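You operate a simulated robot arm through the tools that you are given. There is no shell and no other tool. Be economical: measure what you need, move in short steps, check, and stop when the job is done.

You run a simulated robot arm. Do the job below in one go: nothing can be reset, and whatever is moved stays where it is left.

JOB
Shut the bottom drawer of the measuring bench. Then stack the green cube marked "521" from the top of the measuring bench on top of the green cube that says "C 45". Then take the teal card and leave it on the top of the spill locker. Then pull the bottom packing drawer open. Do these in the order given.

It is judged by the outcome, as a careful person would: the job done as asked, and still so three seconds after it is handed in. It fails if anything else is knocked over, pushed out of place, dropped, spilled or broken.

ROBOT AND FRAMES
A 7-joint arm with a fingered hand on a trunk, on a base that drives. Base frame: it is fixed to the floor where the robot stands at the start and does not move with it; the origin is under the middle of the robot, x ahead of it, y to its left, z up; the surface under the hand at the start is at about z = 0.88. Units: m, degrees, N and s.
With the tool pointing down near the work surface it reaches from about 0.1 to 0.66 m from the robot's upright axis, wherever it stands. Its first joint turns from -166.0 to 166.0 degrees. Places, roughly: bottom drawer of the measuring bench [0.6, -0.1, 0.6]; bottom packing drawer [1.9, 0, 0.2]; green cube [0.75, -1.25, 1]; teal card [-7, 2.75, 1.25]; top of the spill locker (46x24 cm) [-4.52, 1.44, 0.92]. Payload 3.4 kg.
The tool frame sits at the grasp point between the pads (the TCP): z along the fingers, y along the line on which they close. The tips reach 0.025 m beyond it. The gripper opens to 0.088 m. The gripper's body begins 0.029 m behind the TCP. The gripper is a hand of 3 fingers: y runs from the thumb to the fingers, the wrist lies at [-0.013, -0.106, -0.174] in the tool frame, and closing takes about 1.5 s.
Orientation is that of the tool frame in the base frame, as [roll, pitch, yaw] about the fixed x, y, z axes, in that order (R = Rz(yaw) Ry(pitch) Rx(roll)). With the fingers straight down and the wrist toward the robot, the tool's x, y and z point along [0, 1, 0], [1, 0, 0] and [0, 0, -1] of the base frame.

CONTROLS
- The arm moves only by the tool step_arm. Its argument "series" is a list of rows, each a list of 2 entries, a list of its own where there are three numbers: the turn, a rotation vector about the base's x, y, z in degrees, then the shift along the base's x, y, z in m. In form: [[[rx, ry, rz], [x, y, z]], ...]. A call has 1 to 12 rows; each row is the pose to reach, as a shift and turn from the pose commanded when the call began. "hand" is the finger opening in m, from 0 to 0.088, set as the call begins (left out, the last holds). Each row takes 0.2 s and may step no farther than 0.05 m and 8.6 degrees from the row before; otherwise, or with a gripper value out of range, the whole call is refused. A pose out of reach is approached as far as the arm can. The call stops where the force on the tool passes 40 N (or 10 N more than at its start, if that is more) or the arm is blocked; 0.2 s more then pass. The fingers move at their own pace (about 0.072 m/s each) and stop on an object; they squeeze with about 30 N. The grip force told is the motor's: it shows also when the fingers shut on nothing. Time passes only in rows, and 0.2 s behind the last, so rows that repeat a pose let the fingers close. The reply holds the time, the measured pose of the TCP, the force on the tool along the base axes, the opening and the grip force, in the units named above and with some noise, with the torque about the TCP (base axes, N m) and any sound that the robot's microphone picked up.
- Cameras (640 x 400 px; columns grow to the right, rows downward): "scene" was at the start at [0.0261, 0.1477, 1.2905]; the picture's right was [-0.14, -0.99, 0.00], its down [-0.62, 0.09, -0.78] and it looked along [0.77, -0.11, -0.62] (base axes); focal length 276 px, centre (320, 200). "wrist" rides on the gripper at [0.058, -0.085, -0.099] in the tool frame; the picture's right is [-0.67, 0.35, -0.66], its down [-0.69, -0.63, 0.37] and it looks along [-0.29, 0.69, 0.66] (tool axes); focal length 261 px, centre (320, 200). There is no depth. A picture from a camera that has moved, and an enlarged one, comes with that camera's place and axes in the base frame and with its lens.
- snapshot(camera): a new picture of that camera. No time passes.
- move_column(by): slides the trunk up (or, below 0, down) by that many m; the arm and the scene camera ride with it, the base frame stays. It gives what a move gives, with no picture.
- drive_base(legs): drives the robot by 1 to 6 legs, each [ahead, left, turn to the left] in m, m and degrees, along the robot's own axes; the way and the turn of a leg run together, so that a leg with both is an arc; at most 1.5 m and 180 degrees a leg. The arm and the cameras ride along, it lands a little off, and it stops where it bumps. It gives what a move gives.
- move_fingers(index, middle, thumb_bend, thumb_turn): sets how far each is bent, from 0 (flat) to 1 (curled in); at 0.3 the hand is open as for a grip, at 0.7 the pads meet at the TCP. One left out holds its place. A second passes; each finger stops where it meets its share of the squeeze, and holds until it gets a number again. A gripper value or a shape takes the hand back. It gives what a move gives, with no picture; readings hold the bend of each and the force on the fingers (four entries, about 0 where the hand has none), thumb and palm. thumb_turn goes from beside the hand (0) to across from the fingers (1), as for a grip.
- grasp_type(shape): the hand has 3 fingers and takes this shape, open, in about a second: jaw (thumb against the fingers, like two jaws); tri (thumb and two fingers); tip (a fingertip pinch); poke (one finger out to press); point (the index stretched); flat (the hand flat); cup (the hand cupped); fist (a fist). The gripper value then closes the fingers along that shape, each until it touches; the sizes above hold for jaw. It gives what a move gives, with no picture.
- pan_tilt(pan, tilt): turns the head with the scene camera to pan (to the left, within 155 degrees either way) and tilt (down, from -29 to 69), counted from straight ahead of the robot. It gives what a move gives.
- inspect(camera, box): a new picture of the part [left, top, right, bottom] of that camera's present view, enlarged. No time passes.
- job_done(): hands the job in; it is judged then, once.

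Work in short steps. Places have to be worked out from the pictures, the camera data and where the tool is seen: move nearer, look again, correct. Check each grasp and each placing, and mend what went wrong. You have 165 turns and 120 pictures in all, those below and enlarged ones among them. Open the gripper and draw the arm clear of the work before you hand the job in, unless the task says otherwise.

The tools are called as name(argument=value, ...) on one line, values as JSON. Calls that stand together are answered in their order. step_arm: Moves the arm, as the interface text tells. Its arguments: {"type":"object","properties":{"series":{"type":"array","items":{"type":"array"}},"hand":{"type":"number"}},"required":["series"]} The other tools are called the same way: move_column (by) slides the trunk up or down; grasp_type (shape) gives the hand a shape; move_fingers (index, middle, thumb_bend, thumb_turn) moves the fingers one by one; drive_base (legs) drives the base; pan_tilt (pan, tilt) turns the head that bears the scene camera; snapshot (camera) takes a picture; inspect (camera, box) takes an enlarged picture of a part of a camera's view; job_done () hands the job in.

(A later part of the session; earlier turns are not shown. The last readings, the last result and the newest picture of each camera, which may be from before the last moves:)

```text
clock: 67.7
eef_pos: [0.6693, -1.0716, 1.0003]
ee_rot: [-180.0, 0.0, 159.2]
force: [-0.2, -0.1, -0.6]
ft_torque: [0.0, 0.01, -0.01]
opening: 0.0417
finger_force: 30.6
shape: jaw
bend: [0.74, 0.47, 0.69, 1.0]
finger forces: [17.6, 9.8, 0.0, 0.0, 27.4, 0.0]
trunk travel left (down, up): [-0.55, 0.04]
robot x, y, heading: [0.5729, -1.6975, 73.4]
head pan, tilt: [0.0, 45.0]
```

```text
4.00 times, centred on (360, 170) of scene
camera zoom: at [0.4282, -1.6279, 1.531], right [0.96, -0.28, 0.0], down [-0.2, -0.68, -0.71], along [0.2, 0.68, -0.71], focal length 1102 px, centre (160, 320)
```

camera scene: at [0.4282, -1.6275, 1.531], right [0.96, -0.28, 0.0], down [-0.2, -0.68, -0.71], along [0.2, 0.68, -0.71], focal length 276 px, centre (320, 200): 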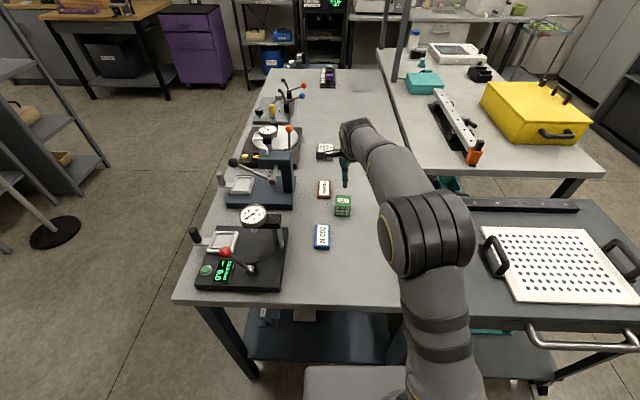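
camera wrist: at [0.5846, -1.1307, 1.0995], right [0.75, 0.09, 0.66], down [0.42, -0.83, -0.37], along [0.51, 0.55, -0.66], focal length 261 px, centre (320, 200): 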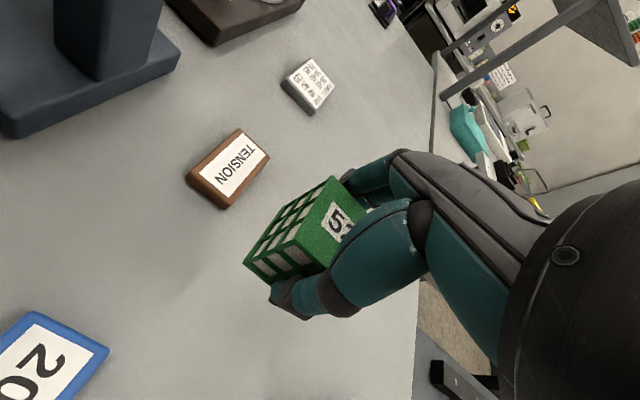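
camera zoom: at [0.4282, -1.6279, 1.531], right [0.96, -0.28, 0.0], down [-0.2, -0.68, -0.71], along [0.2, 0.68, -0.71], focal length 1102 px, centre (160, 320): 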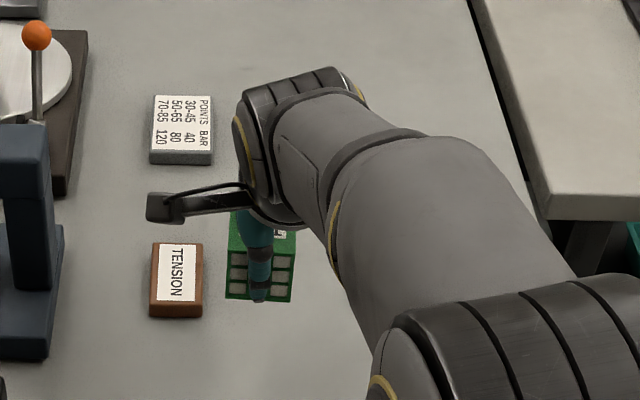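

Cube 521 is held centred, with its bottom about 0.031 m below the TCP. C 45 is estimated at (0.767, -1.358). I'll rise and carry the cube there to hover, then look with the wrist camera.

step_arm(series=[[[0, 0, 0], [0, 0, 0.04]], [[0, 0, 0], [0.005, -0.02, 0.08]], [[0, 0, 0], [0.02, -0.06, 0.1]], [[0, 0, 0], [0.035, -0.1, 0.1]], [[0, 0, 0], [0.05, -0.145, 0.1]], [[0, 0, 0], [0.065, -0.19, 0.1]], [[0, 0, 0], [0.08, -0.235, 0.1]], [[0, 0, 0], [0.093, -0.27, 0.1]], [[0, 0, 0], [0.098, -0.287, 0.1]]])

snapshot(camera="wrist")

snapshot(camera="scene")

```text
clock: 69.7
eef_pos: [0.7645, -1.3581, 1.0999]
ee_rot: [-180.0, 0.1, 159.1]
force: [0.0, -0.6, -0.5]
ft_torque: [0.01, 0.0, 0.0]
opening: 0.0417
finger_force: 30.4
shape: jaw
bend: [0.74, 0.47, 0.69, 1.0]
finger forces: [17.6, 9.7, 0.0, 0.0, 27.3, 0.0]
trunk travel left (down, up): [-0.55, 0.04]
robot x, y, heading: [0.5752, -1.697, 73.7]
head pan, tilt: [0.0, 45.0]
```

```text
89 pictures are left
camera wrist: at [0.68, -1.4183, 1.1989], right [0.75, 0.09, 0.66], down [0.42, -0.83, -0.37], along [0.51, 0.55, -0.66], focal length 261 px, centre (320, 200)
```

wrist: 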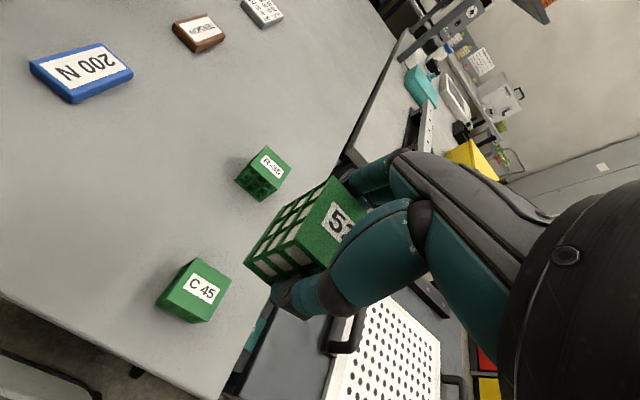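

```text
88 pictures are left
camera scene: at [0.4282, -1.6281, 1.531], right [0.96, -0.28, 0.0], down [-0.2, -0.68, -0.71], along [0.2, 0.68, -0.71], focal length 276 px, centre (320, 200)
```

scene: 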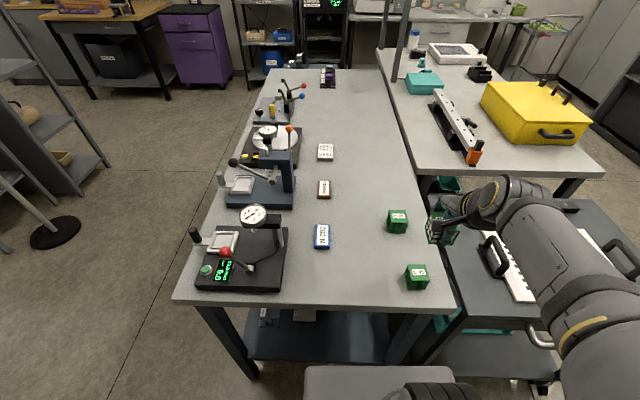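

C 45 is clearly visible now, so I'll zoom in both views to get its top centre.

inspect(camera="wrist", box=[130, 220, 290, 320])

inspect(camera="scene", box=[380, 200, 480, 300])

```text
4.00 times, centred on (210, 270) of wrist
camera zoom: at [0.68, -1.4183, 1.1989], right [0.75, 0.09, 0.66], down [0.42, -0.83, -0.37], along [0.51, 0.55, -0.66], focal length 1043 px, centre (760, -80)
```

zoom: 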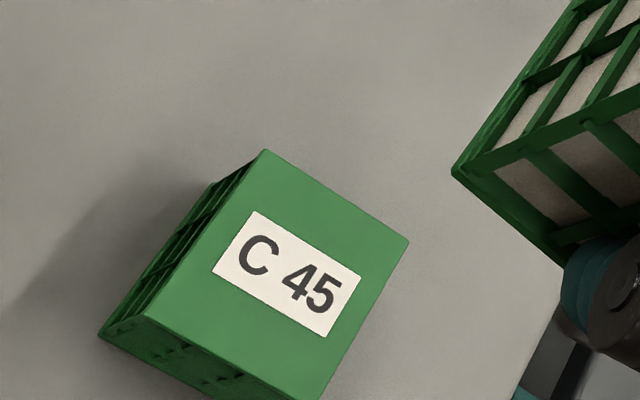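

```text
4.00 times, centred on (430, 250) of scene
camera zoom: at [0.4282, -1.6281, 1.531], right [0.96, -0.28, 0.0], down [-0.2, -0.68, -0.71], along [0.2, 0.68, -0.71], focal length 1102 px, centre (-120, 0)
```

zoom: 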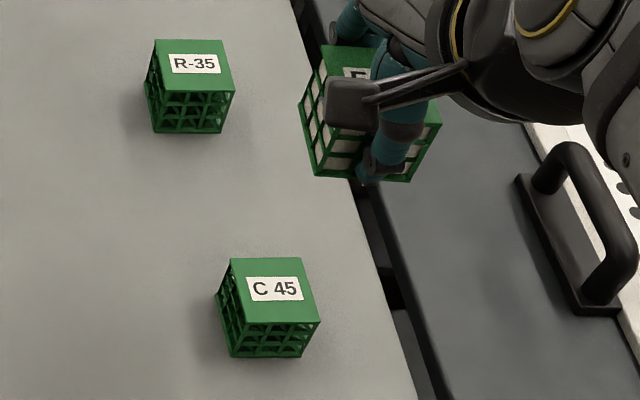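

C 45's top centre is at (0.760, -1.359) in both views, and the held cube is within a few mm of that. I'll shift -5 mm in x, turn +4°, and descend to just above contact.

step_arm(series=[[[0, 0, 2], [-0.003, -0.001, -0.02]], [[0, 0, 4], [-0.005, -0.002, -0.05]], [[0, 0, 4], [-0.005, -0.002, -0.08]], [[0, 0, 4], [-0.005, -0.002, -0.105]], [[0, 0, 4], [-0.005, -0.002, -0.125]], [[0, 0, 4], [-0.005, -0.002, -0.133]]])

inspect(camera="scene", box=[360, 200, 460, 300])

snapshot(camera="wrist")

```text
clock: 71.1
eef_pos: [0.7608, -1.3587, 0.9676]
ee_rot: [-180.0, 0.1, 163.2]
force: [-0.7, 0.3, -0.6]
ft_torque: [0.01, -0.04, -0.01]
opening: 0.0416
finger_force: 29.9
shape: jaw
bend: [0.74, 0.47, 0.69, 1.0]
finger forces: [17.6, 9.6, 0.0, 0.0, 27.2, 0.0]
trunk travel left (down, up): [-0.55, 0.04]
robot x, y, heading: [0.577, -1.6987, 73.6]
head pan, tilt: [0.0, 45.0]
```

```text
4.00 times, centred on (410, 250) of scene
camera zoom: at [0.4283, -1.6278, 1.531], right [0.96, -0.28, 0.0], down [-0.2, -0.68, -0.71], along [0.2, 0.68, -0.71], focal length 1102 px, centre (-40, 0)
```

zoom: 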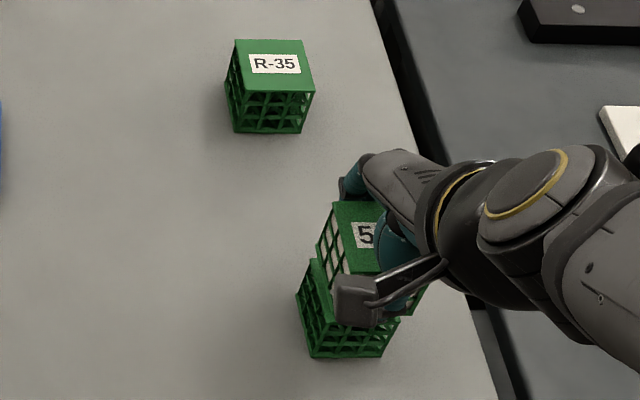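

```text
84 pictures are left
camera wrist: at [0.6809, -1.4252, 1.0666], right [0.74, 0.14, 0.66], down [0.47, -0.8, -0.37], along [0.47, 0.58, -0.66], focal length 261 px, centre (320, 200)
```

wrist: 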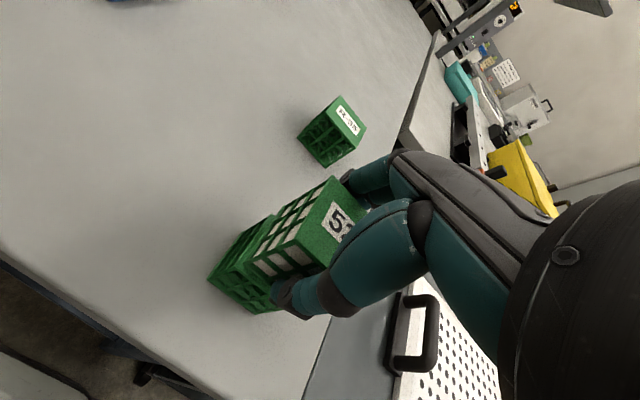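

The alignment looks close, but I'll zoom in further before lowering.

inspect(camera="scene", box=[425, 245, 475, 295])

inspect(camera="wrist", box=[190, 170, 350, 330])

```text
8.00 times, centred on (450, 270) of scene
camera zoom: at [0.4283, -1.6278, 1.531], right [0.96, -0.28, 0.0], down [-0.2, -0.68, -0.71], along [0.2, 0.68, -0.71], focal length 2204 px, centre (-720, -360)
```

zoom: 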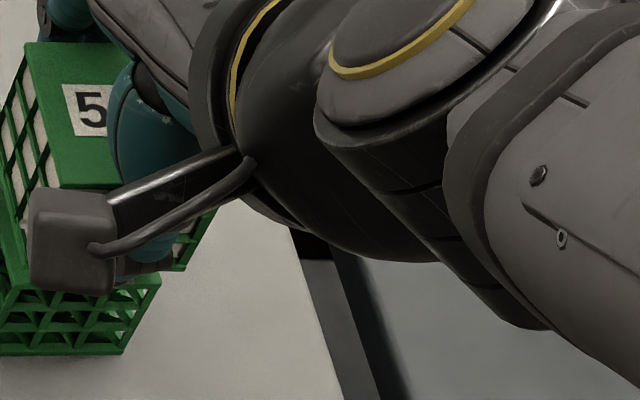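

```text
2.50 times, centred on (270, 250) of wrist
camera zoom: at [0.6809, -1.4252, 1.0666], right [0.74, 0.14, 0.66], down [0.47, -0.8, -0.37], along [0.47, 0.58, -0.66], focal length 652 px, centre (445, 75)
```

zoom: 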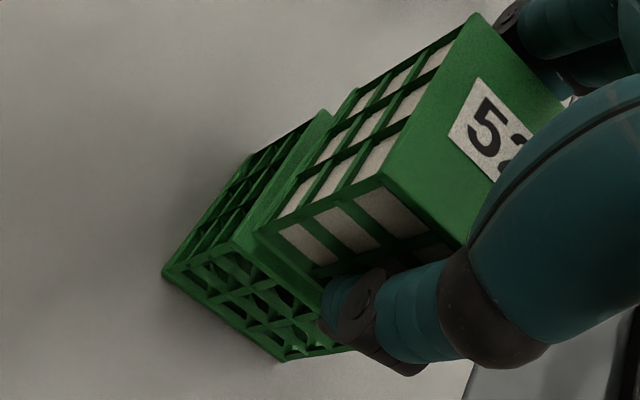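

The held cube is about 6 mm too far right and about 6 mm too near the robot. I'll correct by (-0.004, +0.006), then lower with small steps.

step_arm(series=[[[0, 0, 0], [-0.004, 0.006, 0]], [[0, 0, 0], [-0.004, 0.006, -0.004]], [[0, 0, 0], [-0.004, 0.006, -0.007]]])

inspect(camera="scene", box=[405, 235, 455, 295])

inspect(camera="wrist", box=[190, 170, 350, 330])

```text
clock: 71.9
eef_pos: [0.7553, -1.3532, 0.9619]
ee_rot: [-180.0, 0.0, 163.2]
force: [0.1, 0.4, -0.9]
ft_torque: [0.05, -0.01, 0.01]
opening: 0.0413
finger_force: 30.2
shape: jaw
bend: [0.74, 0.47, 0.69, 1.0]
finger forces: [17.7, 9.6, 0.1, 0.0, 27.2, 0.0]
trunk travel left (down, up): [-0.55, 0.04]
robot x, y, heading: [0.5719, -1.6974, 73.4]
head pan, tilt: [0.0, 45.0]
```

```text
6.67 times, centred on (430, 265) of scene
camera zoom: at [0.4283, -1.6278, 1.531], right [0.96, -0.28, 0.0], down [-0.2, -0.68, -0.71], along [0.2, 0.68, -0.71], focal length 1837 px, centre (-413, -233)
```

zoom: 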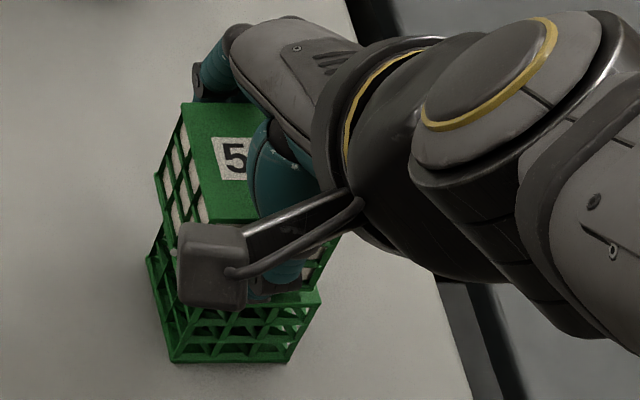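

```text
2.50 times, centred on (270, 250) of wrist
camera zoom: at [0.6756, -1.4194, 1.0602], right [0.74, 0.14, 0.66], down [0.47, -0.8, -0.37], along [0.47, 0.58, -0.66], focal length 652 px, centre (445, 75)
```

zoom: 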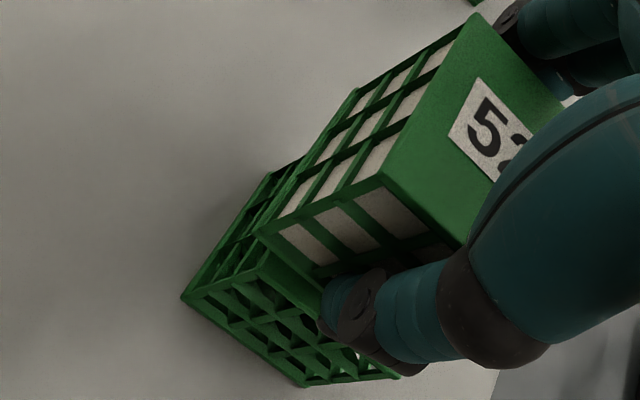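

The two views bracket the error to a few mm, so I'll nudge back +3 mm in x and lower until it touches.

step_arm(series=[[[0, 0, 0], [0.003, -0.001, -0.001]], [[0, 0, 0], [0.003, -0.001, -0.003]], [[0, 0, 0], [0.003, -0.001, -0.005]], [[0, 0, 0], [0.003, -0.001, -0.005]]])

inspect(camera="wrist", box=[190, 170, 350, 330])

```text
clock: 72.9
eef_pos: [0.7603, -1.3548, 0.9575]
ee_rot: [-180.0, 0.0, 163.2]
force: [-0.6, 0.2, 0.3]
ft_torque: [0.01, -0.01, -0.02]
opening: 0.0413
finger_force: 30.0
shape: jaw
bend: [0.74, 0.47, 0.69, 1.0]
finger forces: [17.5, 9.7, 0.0, 0.0, 27.1, 0.0]
trunk travel left (down, up): [-0.55, 0.04]
robot x, y, heading: [0.5744, -1.6985, 73.6]
head pan, tilt: [0.0, 45.0]
```

```text
2.50 times, centred on (270, 250) of wrist
camera zoom: at [0.6792, -1.4207, 1.0554], right [0.74, 0.14, 0.66], down [0.47, -0.8, -0.37], along [0.47, 0.58, -0.66], focal length 652 px, centre (445, 75)
```

zoom: 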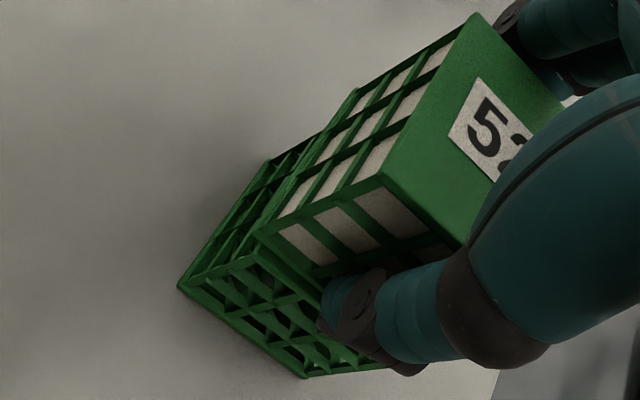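

I'll pull back about 3 mm toward the robot and keep lowering gently to contact.

step_arm(series=[[[0, 0, 0], [-0.001, -0.003, 0]], [[0, 0, 0], [-0.001, -0.003, -0.002]], [[0, 0, 0], [-0.001, -0.003, -0.003]], [[0, 0, 0], [-0.001, -0.003, -0.004]], [[0, 0, 0], [-0.001, -0.003, -0.004]]])

inspect(camera="wrist", box=[190, 170, 350, 330])

inspect(camera="scene", box=[405, 235, 455, 295])

```text
clock: 74.1
eef_pos: [0.7576, -1.3574, 0.9544]
ee_rot: [179.6, 0.0, 163.4]
force: [0.1, 1.3, 25.2]
ft_torque: [-0.01, 0.04, 0.0]
opening: 0.0421
finger_force: 30.2
shape: jaw
bend: [0.74, 0.47, 0.69, 1.0]
finger forces: [19.9, 12.1, 0.1, 0.0, 30.7, 0.0]
trunk travel left (down, up): [-0.55, 0.04]
robot x, y, heading: [0.5713, -1.6938, 73.7]
head pan, tilt: [0.0, 45.0]
```

```text
2.50 times, centred on (270, 250) of wrist
camera zoom: at [0.6774, -1.4241, 1.0521], right [0.74, 0.14, 0.66], down [0.47, -0.8, -0.37], along [0.48, 0.58, -0.66], focal length 652 px, centre (445, 75)
```

zoom: 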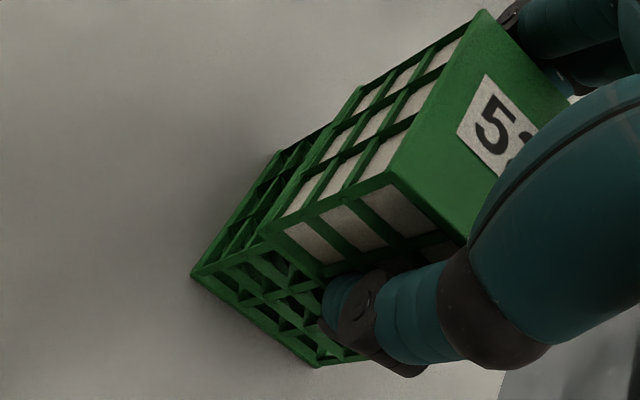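

```text
6.67 times, centred on (430, 265) of scene
camera zoom: at [0.4274, -1.6294, 1.5312], right [0.96, -0.28, 0.0], down [-0.2, -0.68, -0.71], along [0.2, 0.68, -0.71], focal length 1837 px, centre (-413, -233)
```

zoom: 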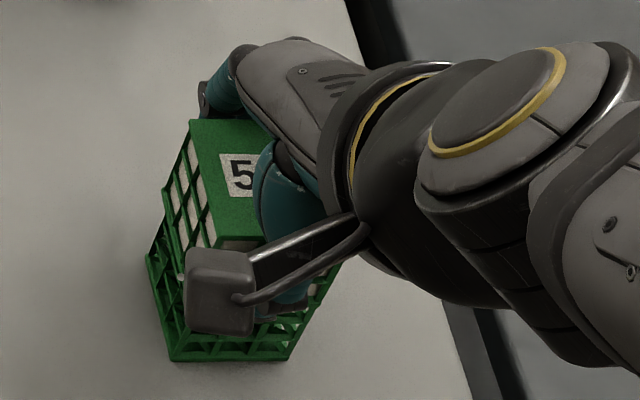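

There is contact at 25 N and the cubes line up within a few mm. I'll ease up 1.5 mm, open, and rise straight up.

step_arm(series=[[[0, 0, 0], [0, 0, 0.001]], [[0, 0, 0], [0, 0, 0.0015]]])

step_arm(series=[[[0, 0, 0], [0, 0, 0]], [[0, 0, 0], [0, 0, 0]], [[0, 0, 0], [0, 0, 0]], [[0, 0, 0], [0, 0, 0]], [[0, 0, 0], [0, 0, 0]], [[0, 0, 0], [0, 0, 0]]], hand=0.088)

snapshot(camera="wrist")

```text
clock: 74.7
eef_pos: [0.7577, -1.358, 0.9542]
ee_rot: [179.9, 0.0, 163.3]
force: [3.1, 1.0, 18.6]
ft_torque: [0.04, -0.04, -0.03]
opening: 0.0421
finger_force: 30.0
shape: jaw
bend: [0.74, 0.47, 0.69, 1.0]
finger forces: [20.0, 12.0, 0.1, 0.0, 30.5, 0.0]
trunk travel left (down, up): [-0.55, 0.04]
robot x, y, heading: [0.5739, -1.6938, 73.5]
head pan, tilt: [0.0, 45.0]
```

```text
clock: 76.1
eef_pos: [0.7586, -1.3576, 0.9536]
ee_rot: [-180.0, -0.1, 163.2]
force: [-0.5, -0.2, 0.8]
ft_torque: [-0.01, -0.03, 0.0]
opening: 0.0874
finger_force: 0.2
shape: jaw
bend: [0.3, 0.3, 0.3, 0.98]
finger forces: [0.0, 0.0, 0.1, 0.0, 0.1, 0.0]
trunk travel left (down, up): [-0.55, 0.04]
robot x, y, heading: [0.5727, -1.6954, 73.2]
head pan, tilt: [0.0, 45.0]
```

```text
76 pictures are left
camera wrist: at [0.6775, -1.4231, 1.0527], right [0.74, 0.14, 0.66], down [0.47, -0.8, -0.37], along [0.47, 0.58, -0.66], focal length 261 px, centre (320, 200)
```

wrist: 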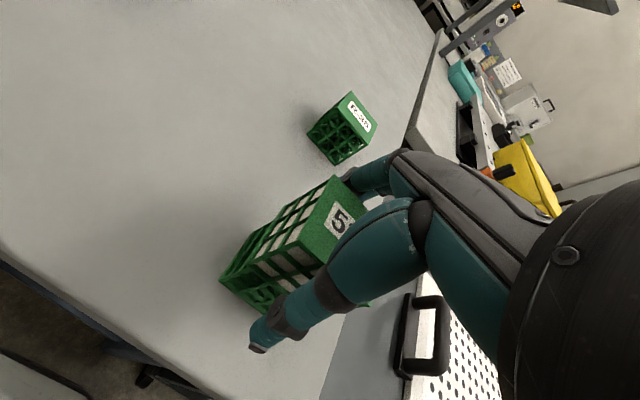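

The cube is released and resting on C 45. I'll lift straight up and check.

step_arm(series=[[[0, 0, 0], [0, 0, 0.03]], [[0, 0, 0], [0, 0, 0.07]], [[0, 0, 0], [0, 0, 0.12]], [[0, 0, 0], [0, 0, 0.17]], [[0, 0, 0], [0, 0, 0.22]]])

drive_base(legs=[[-0.35, 0, 0]])

inspect(camera="scene", box=[320, 130, 480, 230])

```text
clock: 77.3
eef_pos: [0.7591, -1.3612, 1.1755]
ee_rot: [180.0, 0.0, 163.2]
force: [0.8, -0.4, 0.4]
ft_torque: [-0.02, -0.01, -0.01]
opening: 0.0876
finger_force: 0.0
shape: jaw
bend: [0.3, 0.3, 0.3, 0.98]
finger forces: [0.0, 0.0, 0.0, 0.1, 0.0, 0.1]
trunk travel left (down, up): [-0.55, 0.04]
robot x, y, heading: [0.5738, -1.695, 73.7]
head pan, tilt: [0.0, 45.0]
```

```text
clock: 79.5
eef_pos: [0.6591, -1.6952, 1.1749]
ee_rot: [-179.9, 0.0, 163.4]
force: [-0.2, 0.3, -0.3]
ft_torque: [-0.01, 0.01, 0.01]
opening: 0.0875
finger_force: 0.0
shape: jaw
bend: [0.3, 0.3, 0.3, 0.98]
finger forces: [0.0, 0.1, 0.0, 0.0, 0.0, 0.0]
trunk travel left (down, up): [-0.55, 0.04]
robot x, y, heading: [0.4711, -2.0286, 73.6]
head pan, tilt: [0.0, 45.0]
```

```text
4.00 times, centred on (400, 180) of scene
camera zoom: at [0.3293, -1.9637, 1.531], right [0.96, -0.28, 0.0], down [-0.2, -0.68, -0.71], along [0.2, 0.68, -0.71], focal length 1102 px, centre (0, 280)
```

zoom: 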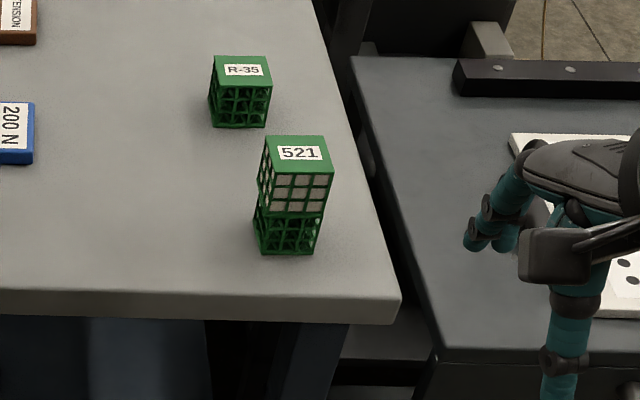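

The stack stands neatly. Next is the teal card far off near (-7, 2.75), so I'll turn to face -x and look at the route.

drive_base(legs=[[0, 0, 106]])

pan_tilt(pan=0, tilt=20)

snapshot(camera="scene")

pan_tilt(pan=-50, tilt=20)

snapshot(camera="scene")

```text
clock: 84.4
eef_pos: [0.1005, -1.9478, 1.1753]
ee_rot: [179.9, 0.0, -90.2]
force: [-0.3, 0.2, -0.6]
ft_torque: [0.0, 0.0, -0.02]
opening: 0.0876
finger_force: 0.0
shape: jaw
bend: [0.3, 0.3, 0.3, 0.98]
finger forces: [0.0, 0.0, 0.1, 0.0, 0.0, 0.0]
trunk travel left (down, up): [-0.55, 0.04]
robot x, y, heading: [0.4777, -2.0281, -179.9]
head pan, tilt: [0.0, 45.0]
```

```text
clock: 85.3
eef_pos: [0.0994, -1.9461, 1.1752]
ee_rot: [-179.9, 0.0, -90.3]
force: [-0.1, 0.3, -0.3]
ft_torque: [-0.01, 0.0, 0.02]
opening: 0.0877
finger_force: 0.0
shape: jaw
bend: [0.3, 0.3, 0.3, 0.98]
finger forces: [0.1, 0.1, 0.0, 0.0, 0.1, 0.0]
trunk travel left (down, up): [-0.55, 0.04]
robot x, y, heading: [0.4729, -2.0323, -180.0]
head pan, tilt: [0.0, 20.0]
```

```text
74 pictures are left
camera scene: at [0.4422, -2.1858, 1.5696], right [0.0, 1.0, 0.0], down [0.34, 0.0, -0.94], along [-0.94, 0.0, -0.34], focal length 276 px, centre (320, 200)
```

scene: 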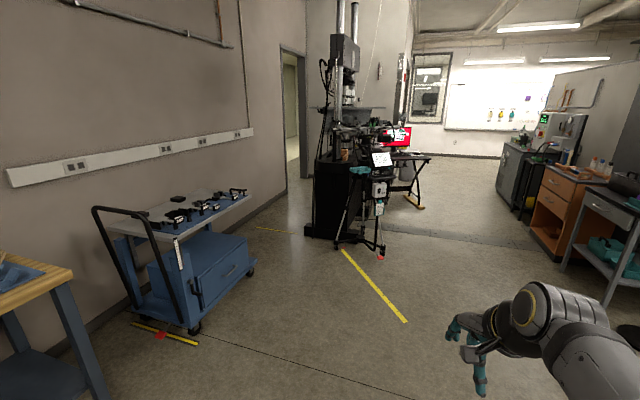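

```text
clock: 86.5
eef_pos: [0.1009, -1.9461, 1.1752]
ee_rot: [-180.0, 0.0, -90.4]
force: [0.0, 0.0, -0.4]
ft_torque: [0.02, -0.01, -0.01]
opening: 0.0875
finger_force: 0.0
shape: jaw
bend: [0.3, 0.3, 0.3, 0.98]
finger forces: [0.1, 0.0, 0.0, 0.1, 0.0, 0.1]
trunk travel left (down, up): [-0.55, 0.04]
robot x, y, heading: [0.4762, -2.0307, -180.1]
head pan, tilt: [-50.0, 20.0]
```

```text
73 pictures are left
camera scene: at [0.4753, -2.1145, 1.5697], right [0.77, 0.64, 0.0], down [0.22, -0.26, -0.94], along [-0.6, 0.72, -0.34], focal length 276 px, centre (320, 200)
```

scene: 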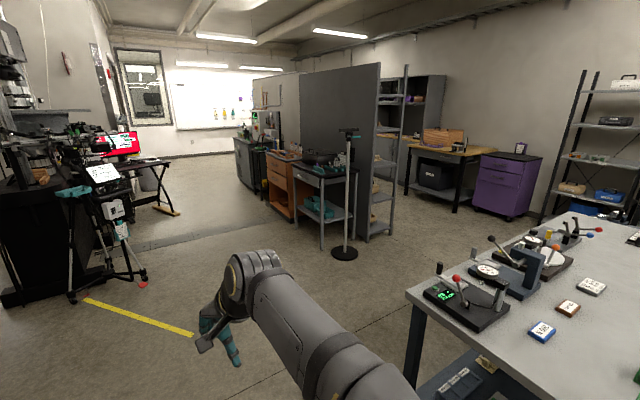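

There is an open corridor between the tripod at about (-2.1, -1.5) and the cabinet row at about (-1.4, 0.1) to (-3.3, 0.6). I'll drive along it in diagonal legs.

drive_base(legs=[[0.94, -0.64, 0], [0.94, -0.64, 0], [0.95, -0.35, 0]])

pan_tilt(pan=-20, tilt=15)

snapshot(camera="scene")

```text
clock: 102.5
eef_pos: [-2.7176, -0.3022, 1.174]
ee_rot: [180.0, -0.1, -89.5]
force: [0.3, 0.3, -0.7]
ft_torque: [-0.03, -0.06, 0.0]
opening: 0.0874
finger_force: 0.0
shape: jaw
bend: [0.3, 0.3, 0.3, 0.98]
finger forces: [0.0, 0.0, 0.1, 0.0, 0.0, 0.0]
trunk travel left (down, up): [-0.55, 0.04]
robot x, y, heading: [-2.3434, -0.3829, -179.2]
head pan, tilt: [-50.0, 20.0]
```

```text
clock: 103.5
eef_pos: [-2.718, -0.302, 1.1744]
ee_rot: [-180.0, 0.0, -89.5]
force: [0.7, 0.3, -0.8]
ft_torque: [0.0, -0.03, 0.01]
opening: 0.0876
finger_force: 0.0
shape: jaw
bend: [0.3, 0.3, 0.3, 0.98]
finger forces: [0.0, 0.0, 0.1, 0.0, 0.0, 0.0]
trunk travel left (down, up): [-0.55, 0.04]
robot x, y, heading: [-2.3434, -0.3838, -179.6]
head pan, tilt: [-20.0, 15.0]
```

```text
72 pictures are left
camera scene: at [-2.369, -0.5053, 1.5778], right [0.33, 0.94, 0.0], down [0.24, -0.09, -0.97], along [-0.91, 0.32, -0.26], focal length 276 px, centre (320, 200)
```

scene: 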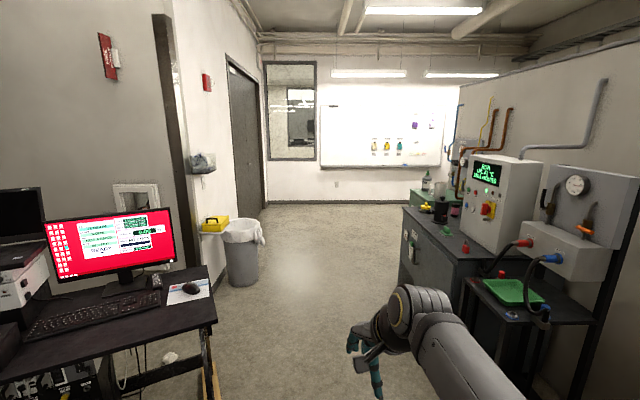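

Cards hang on the far whiteboard, the teal one among them. I'll advance further down the aisle and look again.

drive_base(legs=[[0.95, -0.25, 0], [0.75, -0.2, 0]])

pan_tilt(pan=-40, tilt=15)

snapshot(camera="scene")

```text
clock: 112.3
eef_pos: [-4.4213, 0.1361, 1.1746]
ee_rot: [-180.0, 0.1, -89.6]
force: [0.5, -0.3, 0.5]
ft_torque: [0.03, 0.03, 0.0]
opening: 0.0876
finger_force: 0.1
shape: jaw
bend: [0.3, 0.3, 0.3, 0.98]
finger forces: [0.0, 0.0, 0.0, 0.0, 0.0, 0.1]
trunk travel left (down, up): [-0.55, 0.04]
robot x, y, heading: [-4.046, 0.0559, -179.4]
head pan, tilt: [-20.0, 15.0]
```

```text
clock: 113.2
eef_pos: [-4.4189, 0.1363, 1.1742]
ee_rot: [179.9, 0.0, -89.6]
force: [-0.3, 0.2, -0.2]
ft_torque: [-0.02, 0.01, 0.02]
opening: 0.0877
finger_force: 0.0
shape: jaw
bend: [0.3, 0.3, 0.3, 0.98]
finger forces: [0.0, 0.0, 0.0, 0.1, 0.1, 0.0]
trunk travel left (down, up): [-0.55, 0.04]
robot x, y, heading: [-4.047, 0.0539, -179.2]
head pan, tilt: [-40.0, 15.0]
```

```text
71 pictures are left
camera scene: at [-4.0547, -0.0396, 1.5778], right [0.63, 0.77, 0.0], down [0.2, -0.16, -0.97], along [-0.75, 0.61, -0.26], focal length 276 px, centre (320, 200)
```

scene: 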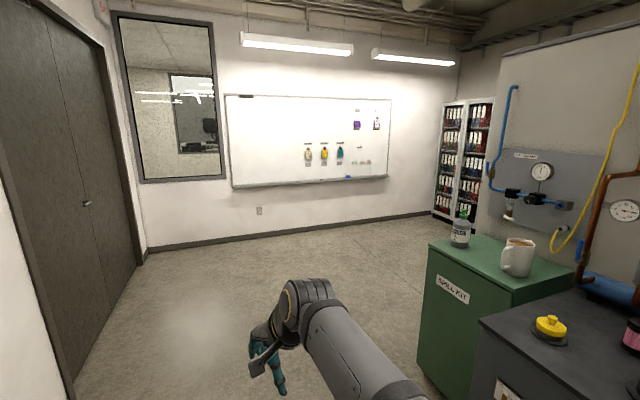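

The green "SPILL KIT" cabinet carries a bottle and a mug. I'll zoom in on the whiteboard cards.

inspect(camera="scene", box=[285, 100, 405, 190])

inspect(camera="scene", box=[400, 190, 600, 315])

```text
4.44 times, centred on (345, 145) of scene
camera zoom: at [-4.0547, -0.0396, 1.5778], right [0.63, 0.77, 0.0], down [0.2, -0.16, -0.97], along [-0.75, 0.61, -0.26], focal length 1224 px, centre (209, 444)
```

zoom: 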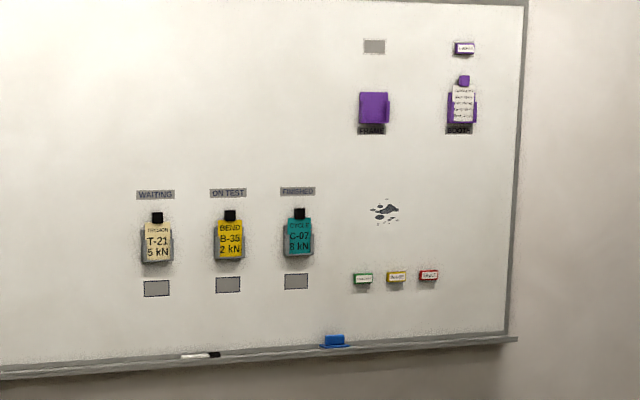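

```text
3.20 times, centred on (500, 252) of scene
camera zoom: at [-4.0547, -0.0396, 1.5778], right [0.63, 0.77, 0.0], down [0.2, -0.16, -0.97], along [-0.75, 0.61, -0.26], focal length 882 px, centre (-256, 32)
```

zoom: 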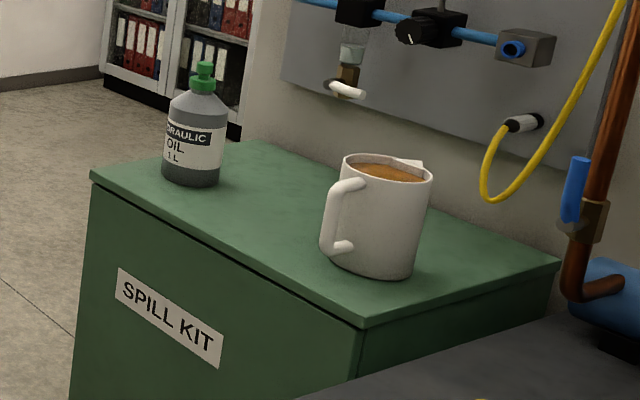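

The teal card "CYCLE C-07" sits in a grey holder at about (-7.1, 2.85, 1.2) on a wall facing about 162°. I'll drive there, clear of the locker.

drive_base(legs=[[0.62, -0.42, 0], [0.63, -0.43, 0], [0.45, -0.75, 0], [0.35, -0.65, 0], [0, 0, -18]])

pan_tilt(pan=0, tilt=15)

snapshot(camera="scene")

```text
clock: 129.7
eef_pos: [-6.4676, 2.4461, 1.1735]
ee_rot: [-180.0, 0.0, -107.1]
force: [-0.6, -0.1, 0.1]
ft_torque: [0.0, 0.01, 0.02]
opening: 0.0879
finger_force: 0.1
shape: jaw
bend: [0.3, 0.3, 0.3, 0.98]
finger forces: [0.0, 0.1, 0.0, 0.0, 0.1, 0.1]
trunk travel left (down, up): [-0.55, 0.04]
robot x, y, heading: [-6.1385, 2.2577, 163.1]
head pan, tilt: [-40.0, 15.0]
```

```text
clock: 130.8
eef_pos: [-6.4673, 2.4477, 1.1752]
ee_rot: [180.0, 0.0, -107.0]
force: [0.1, -0.4, 0.7]
ft_torque: [-0.01, 0.0, 0.04]
opening: 0.0878
finger_force: 0.1
shape: jaw
bend: [0.3, 0.3, 0.3, 0.98]
finger forces: [0.0, 0.1, 0.0, 0.0, 0.0, 0.0]
trunk travel left (down, up): [-0.55, 0.04]
robot x, y, heading: [-6.135, 2.2613, 162.9]
head pan, tilt: [0.0, 15.0]
```

```text
68 pictures are left
camera scene: at [-6.2109, 2.1195, 1.5778], right [0.29, 0.96, 0.0], down [0.25, -0.08, -0.97], along [-0.92, 0.28, -0.26], focal length 276 px, centre (320, 200)
```

scene: 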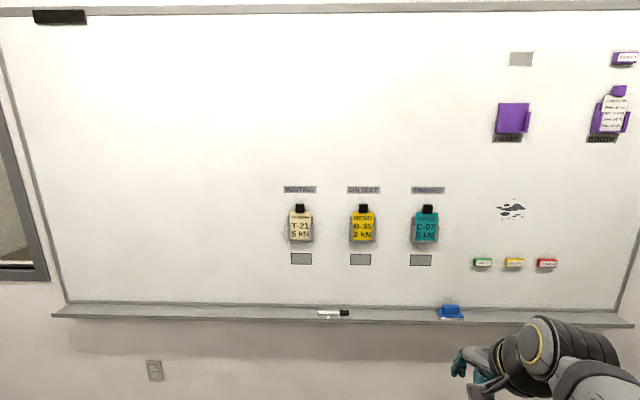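

inspect(camera="scene", box=[380, 180, 476, 276])

```text
4.17 times, centred on (428, 228) of scene
camera zoom: at [-6.2109, 2.1195, 1.5778], right [0.29, 0.96, 0.0], down [0.25, -0.08, -0.97], along [-0.92, 0.28, -0.26], focal length 1148 px, centre (-130, 83)
```

zoom: 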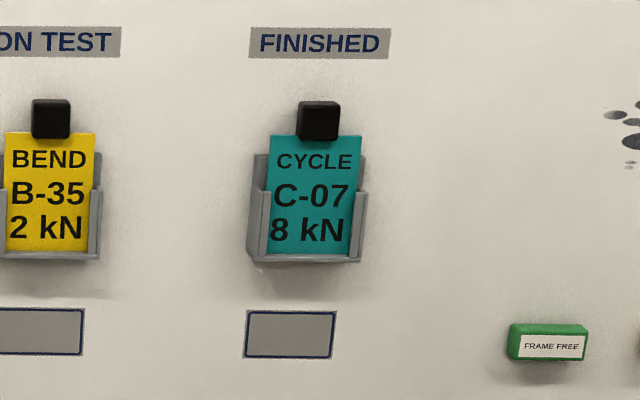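

The card stands in an open-top pocket and carries a black tab on top, so I'll grip the tab from the sides, lift it out and pull away. First I turn the hand +90° about vertical, then pitch it to face the wall.

step_arm(series=[[[0, 0, 8.2], [0, 0, 0]], [[0, 0, 16.4], [0, 0, 0]], [[0, 0, 24.6], [0, 0, 0]], [[0, 0, 32.8], [0, 0, 0]], [[0, 0, 41], [0, 0, 0]], [[0, 0, 49.2], [0, 0, 0]], [[0, 0, 57.4], [0, 0, 0]], [[0, 0, 65.6], [0, 0, 0]], [[0, 0, 73.8], [0, 0, 0]], [[0, 0, 82], [0, 0, 0]], [[0, 0, 90], [0, 0, 0]]])

step_arm(series=[[[2.4, 7.82, 0], [0, 0, 0]], [[4.8, 15.6, 0], [0, 0, 0]], [[7.2, 23.5, 0], [0, 0, 0]], [[9.6, 31.3, 0], [0, 0, 0]], [[12, 39.1, 0], [0, 0, 0]], [[14.3, 46.9, 0], [0, 0, 0]], [[16.7, 54.7, 0], [0, 0, 0]], [[19.1, 62.6, 0], [0, 0, 0]], [[21.5, 70.4, 0], [0, 0, 0]], [[23.9, 78.2, 0], [0, 0, 0]], [[26.3, 86, 0], [0, 0, 0]]])

snapshot(camera="scene")

snapshot(camera="wrist")

```text
clock: 133.2
eef_pos: [-6.4675, 2.4476, 1.1739]
ee_rot: [180.0, 0.1, -17.0]
force: [0.1, 0.0, -0.7]
ft_torque: [0.01, 0.0, -0.05]
opening: 0.0881
finger_force: 0.0
shape: jaw
bend: [0.3, 0.3, 0.3, 0.98]
finger forces: [0.1, 0.0, 0.0, 0.0, 0.0, 0.0]
trunk travel left (down, up): [-0.55, 0.04]
robot x, y, heading: [-6.1373, 2.2574, 163.0]
head pan, tilt: [0.0, 15.0]
```

```text
clock: 135.4
eef_pos: [-6.4832, 2.4392, 1.134]
ee_rot: [-164.9, 69.8, -1.4]
force: [0.0, -0.2, 0.1]
ft_torque: [0.0, 0.04, 0.01]
opening: 0.0879
finger_force: 0.0
shape: jaw
bend: [0.3, 0.3, 0.3, 0.98]
finger forces: [0.0, 0.0, 0.1, 0.0, 0.1, 0.0]
trunk travel left (down, up): [-0.55, 0.04]
robot x, y, heading: [-6.1361, 2.2602, 163.0]
head pan, tilt: [0.0, 15.0]
stopped in row 10: the arm was blocked; the commanded pose is now the measured one
```

```text
66 pictures are left
camera scene: at [-6.2104, 2.1192, 1.5764], right [0.29, 0.96, 0.0], down [0.25, -0.07, -0.97], along [-0.92, 0.28, -0.26], focal length 276 px, centre (320, 200)
```

scene: 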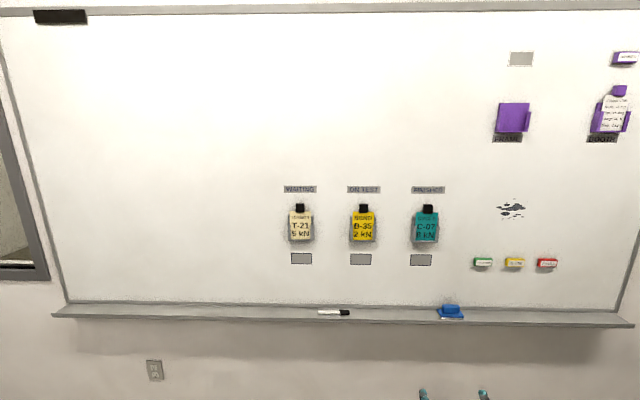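

```text
65 pictures are left
camera wrist: at [-6.351, 2.4905, 1.119], right [0.26, -0.52, 0.82], down [-0.4, 0.71, 0.58], along [-0.88, -0.48, -0.02], focal length 261 px, centre (320, 200)
```

wrist: 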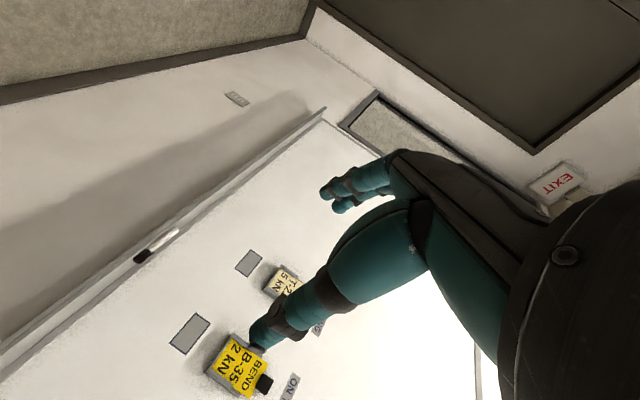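

The arm blocked near full fold, about 19° short. I'll extend ahead 0.15 m and finish the pitch as I go.

step_arm(series=[[[0, 0, 0], [-0.038, 0.012, 0.01]], [[0, 0, 0], [-0.076, 0.025, 0.02]], [[0, 0, 0], [-0.114, 0.037, 0.03]], [[0.1, 5.1, -0.1], [-0.143, 0.046, 0.04]], [[0.1, 10.2, -0.3], [-0.152, 0.049, 0.05]], [[0.2, 15.3, -0.4], [-0.162, 0.052, 0.06]], [[0.3, 20.4, -0.6], [-0.171, 0.055, 0.06]]])

snapshot(camera="scene")

snapshot(camera="wrist")

```text
clock: 137.0
eef_pos: [-6.6537, 2.4955, 1.1954]
ee_rot: [50.2, 89.5, -147.2]
force: [-0.2, -0.4, -1.1]
ft_torque: [0.02, -0.02, -0.02]
opening: 0.0878
finger_force: 0.0
shape: jaw
bend: [0.3, 0.3, 0.3, 0.98]
finger forces: [0.0, 0.0, 0.1, 0.0, 0.0, 0.1]
trunk travel left (down, up): [-0.55, 0.04]
robot x, y, heading: [-6.1346, 2.2601, 163.1]
head pan, tilt: [0.0, 15.0]
```

```text
64 pictures are left
camera scene: at [-6.2113, 2.1197, 1.5778], right [0.29, 0.96, 0.0], down [0.25, -0.08, -0.97], along [-0.92, 0.28, -0.26], focal length 276 px, centre (320, 200)
```

scene: 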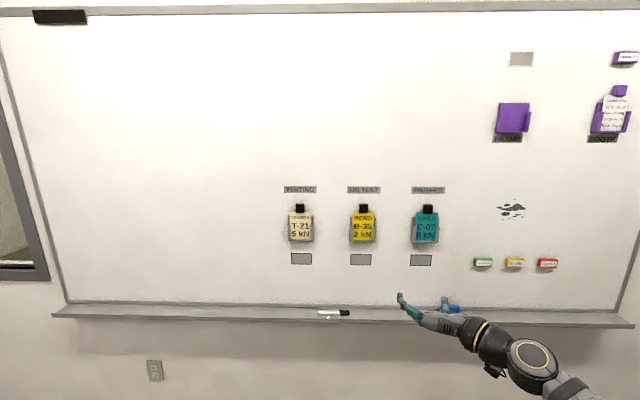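

```text
63 pictures are left
camera wrist: at [-6.534, 2.5454, 1.1354], right [0.53, -0.52, 0.67], down [-0.16, 0.71, 0.68], along [-0.83, -0.47, 0.29], focal length 261 px, centre (320, 200)
```

wrist: 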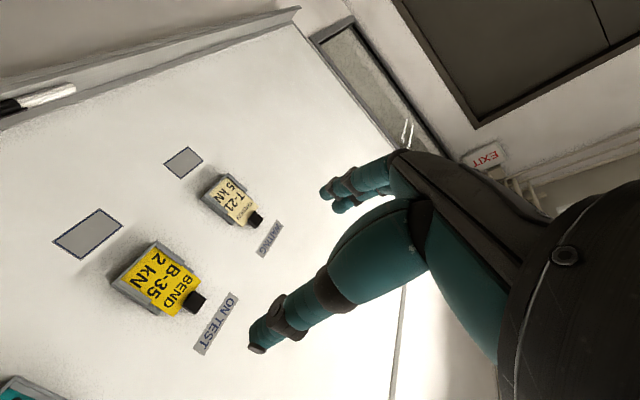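

Triangulating both cameras puts the teal tab near (-7.08, 2.826, 1.264). I'll drive 0.33 m ahead and 0.19 m right so the hand lines up with it.

drive_base(legs=[[0.32, -0.19, 0]])

step_arm(series=[[[0, 0, 0], [0, 0, 0.02]], [[0, 0, 0], [0, 0, 0.04]], [[0, 0, 0], [0, 0, 0.06]], [[0, 0, 0], [0, 0, 0.07]]])

snapshot(camera="scene")

snapshot(camera="wrist")

```text
clock: 139.3
eef_pos: [-6.9032, 2.7686, 1.1937]
ee_rot: [76.8, 89.6, -120.4]
force: [0.4, 1.2, -0.1]
ft_torque: [-0.04, 0.02, 0.03]
opening: 0.0878
finger_force: 0.0
shape: jaw
bend: [0.3, 0.3, 0.3, 0.98]
finger forces: [0.1, 0.0, 0.0, 0.1, 0.1, 0.0]
trunk travel left (down, up): [-0.55, 0.04]
robot x, y, heading: [-6.3819, 2.5302, 162.9]
head pan, tilt: [0.0, 15.0]
```

```text
clock: 140.3
eef_pos: [-6.903, 2.7683, 1.2659]
ee_rot: [64.2, 89.5, -133.0]
force: [0.8, -0.2, 0.3]
ft_torque: [0.0, 0.03, 0.0]
opening: 0.0878
finger_force: 0.0
shape: jaw
bend: [0.3, 0.3, 0.3, 0.98]
finger forces: [0.0, 0.0, 0.0, 0.0, 0.0, 0.0]
trunk travel left (down, up): [-0.55, 0.04]
robot x, y, heading: [-6.3862, 2.5292, 163.2]
head pan, tilt: [0.0, 15.0]
```

```text
62 pictures are left
camera scene: at [-6.4609, 2.3923, 1.5778], right [0.29, 0.96, 0.0], down [0.25, -0.08, -0.97], along [-0.92, 0.28, -0.26], focal length 276 px, centre (320, 200)
```

scene: 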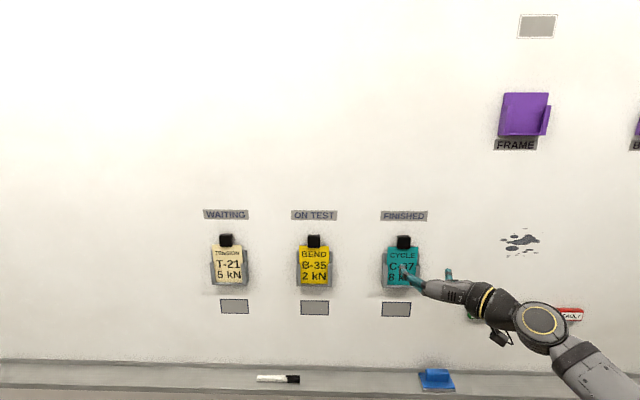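

```text
61 pictures are left
camera wrist: at [-6.7842, 2.8182, 1.2067], right [0.53, -0.52, 0.67], down [-0.16, 0.71, 0.68], along [-0.83, -0.47, 0.29], focal length 261 px, centre (320, 200)
```

wrist: 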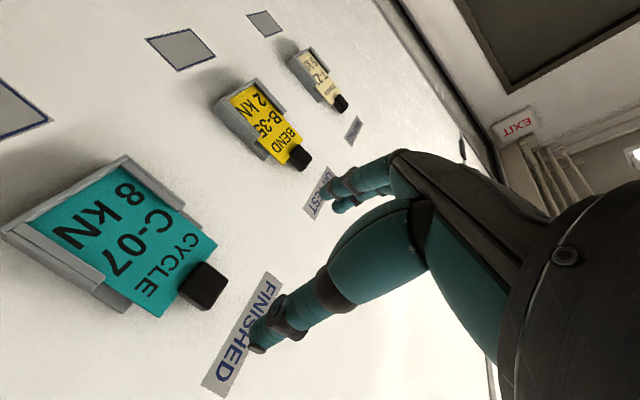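

The tab is about 0.19 m straight ahead of the TCP at z of about 1.269. I'll advance 0.13 m, slightly left and up, and check.

step_arm(series=[[[0, 0, 0], [-0.034, 0.006, 0.004]], [[0, 0, 0], [-0.067, 0.015, 0.008]], [[0, 0, 0], [-0.1, 0.025, 0.01]], [[0, 0, 0], [-0.126, 0.032, 0.01]]])

snapshot(camera="wrist")

inspect(camera="scene", box=[360, 200, 480, 300])

```text
clock: 141.3
eef_pos: [-7.0295, 2.7983, 1.2743]
ee_rot: [52.6, 89.5, -144.6]
force: [-0.1, -0.6, -0.2]
ft_torque: [-0.02, -0.04, 0.0]
opening: 0.0883
finger_force: 0.1
shape: jaw
bend: [0.3, 0.3, 0.3, 0.98]
finger forces: [0.0, 0.1, 0.0, 0.0, 0.0, 0.0]
trunk travel left (down, up): [-0.55, 0.04]
robot x, y, heading: [-6.383, 2.5303, 163.0]
head pan, tilt: [0.0, 15.0]
```

```text
60 pictures are left
camera wrist: at [-6.9099, 2.8488, 1.2154], right [0.53, -0.52, 0.67], down [-0.16, 0.71, 0.68], along [-0.84, -0.47, 0.29], focal length 261 px, centre (320, 200)
```

wrist: 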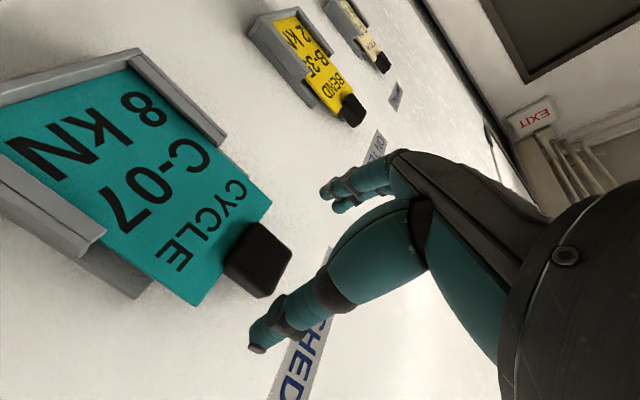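

```text
4.00 times, centred on (420, 250) of scene
camera zoom: at [-6.4615, 2.3922, 1.5778], right [0.29, 0.96, 0.0], down [0.25, -0.08, -0.97], along [-0.92, 0.28, -0.26], focal length 1102 px, centre (-80, 0)
```

zoom: 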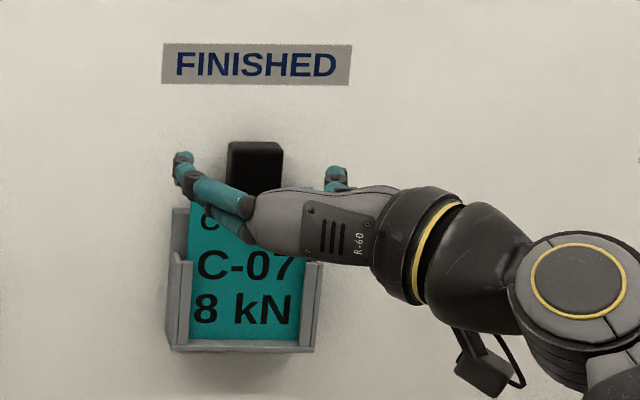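

The tab lies on the tool axis about 0.065 m ahead and a few mm below centre, as wanted. I'll advance 0.058 m.

step_arm(series=[[[0, 0, 0], [-0.019, 0.0055, 0]], [[0, 0, 0], [-0.036, 0.0105, 0]], [[0, 0, 0], [-0.046, 0.0135, 0]], [[0, 0, 0], [-0.0555, 0.0165, 0]]])

snapshot(camera="wrist")

```text
clock: 142.3
eef_pos: [-7.0711, 2.8118, 1.2759]
ee_rot: [34.9, 89.4, -162.2]
force: [11.2, -2.1, 1.8]
ft_torque: [-0.01, 0.14, 0.32]
opening: 0.0869
finger_force: 0.2
shape: jaw
bend: [0.3, 0.3, 0.29, 0.98]
finger forces: [0.0, 9.2, 0.0, 0.0, 1.8, 0.0]
out of reach, approached as far as the arm can: row 4
trunk travel left (down, up): [-0.55, 0.04]
robot x, y, heading: [-6.3828, 2.5296, 163.2]
head pan, tilt: [0.0, 15.0]
```

```text
58 pictures are left
camera wrist: at [-6.9525, 2.8614, 1.2166], right [0.53, -0.52, 0.67], down [-0.16, 0.71, 0.68], along [-0.83, -0.47, 0.29], focal length 261 px, centre (320, 200)
```

wrist: 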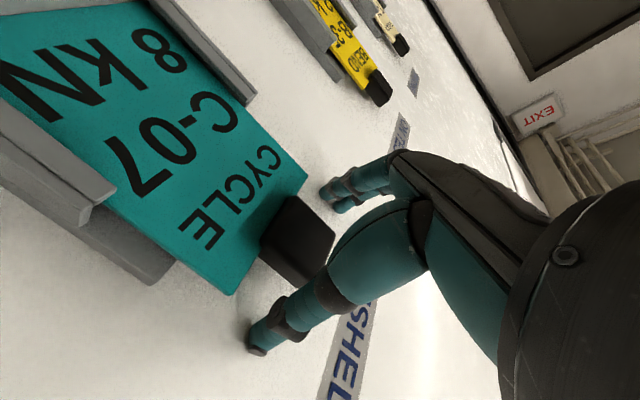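

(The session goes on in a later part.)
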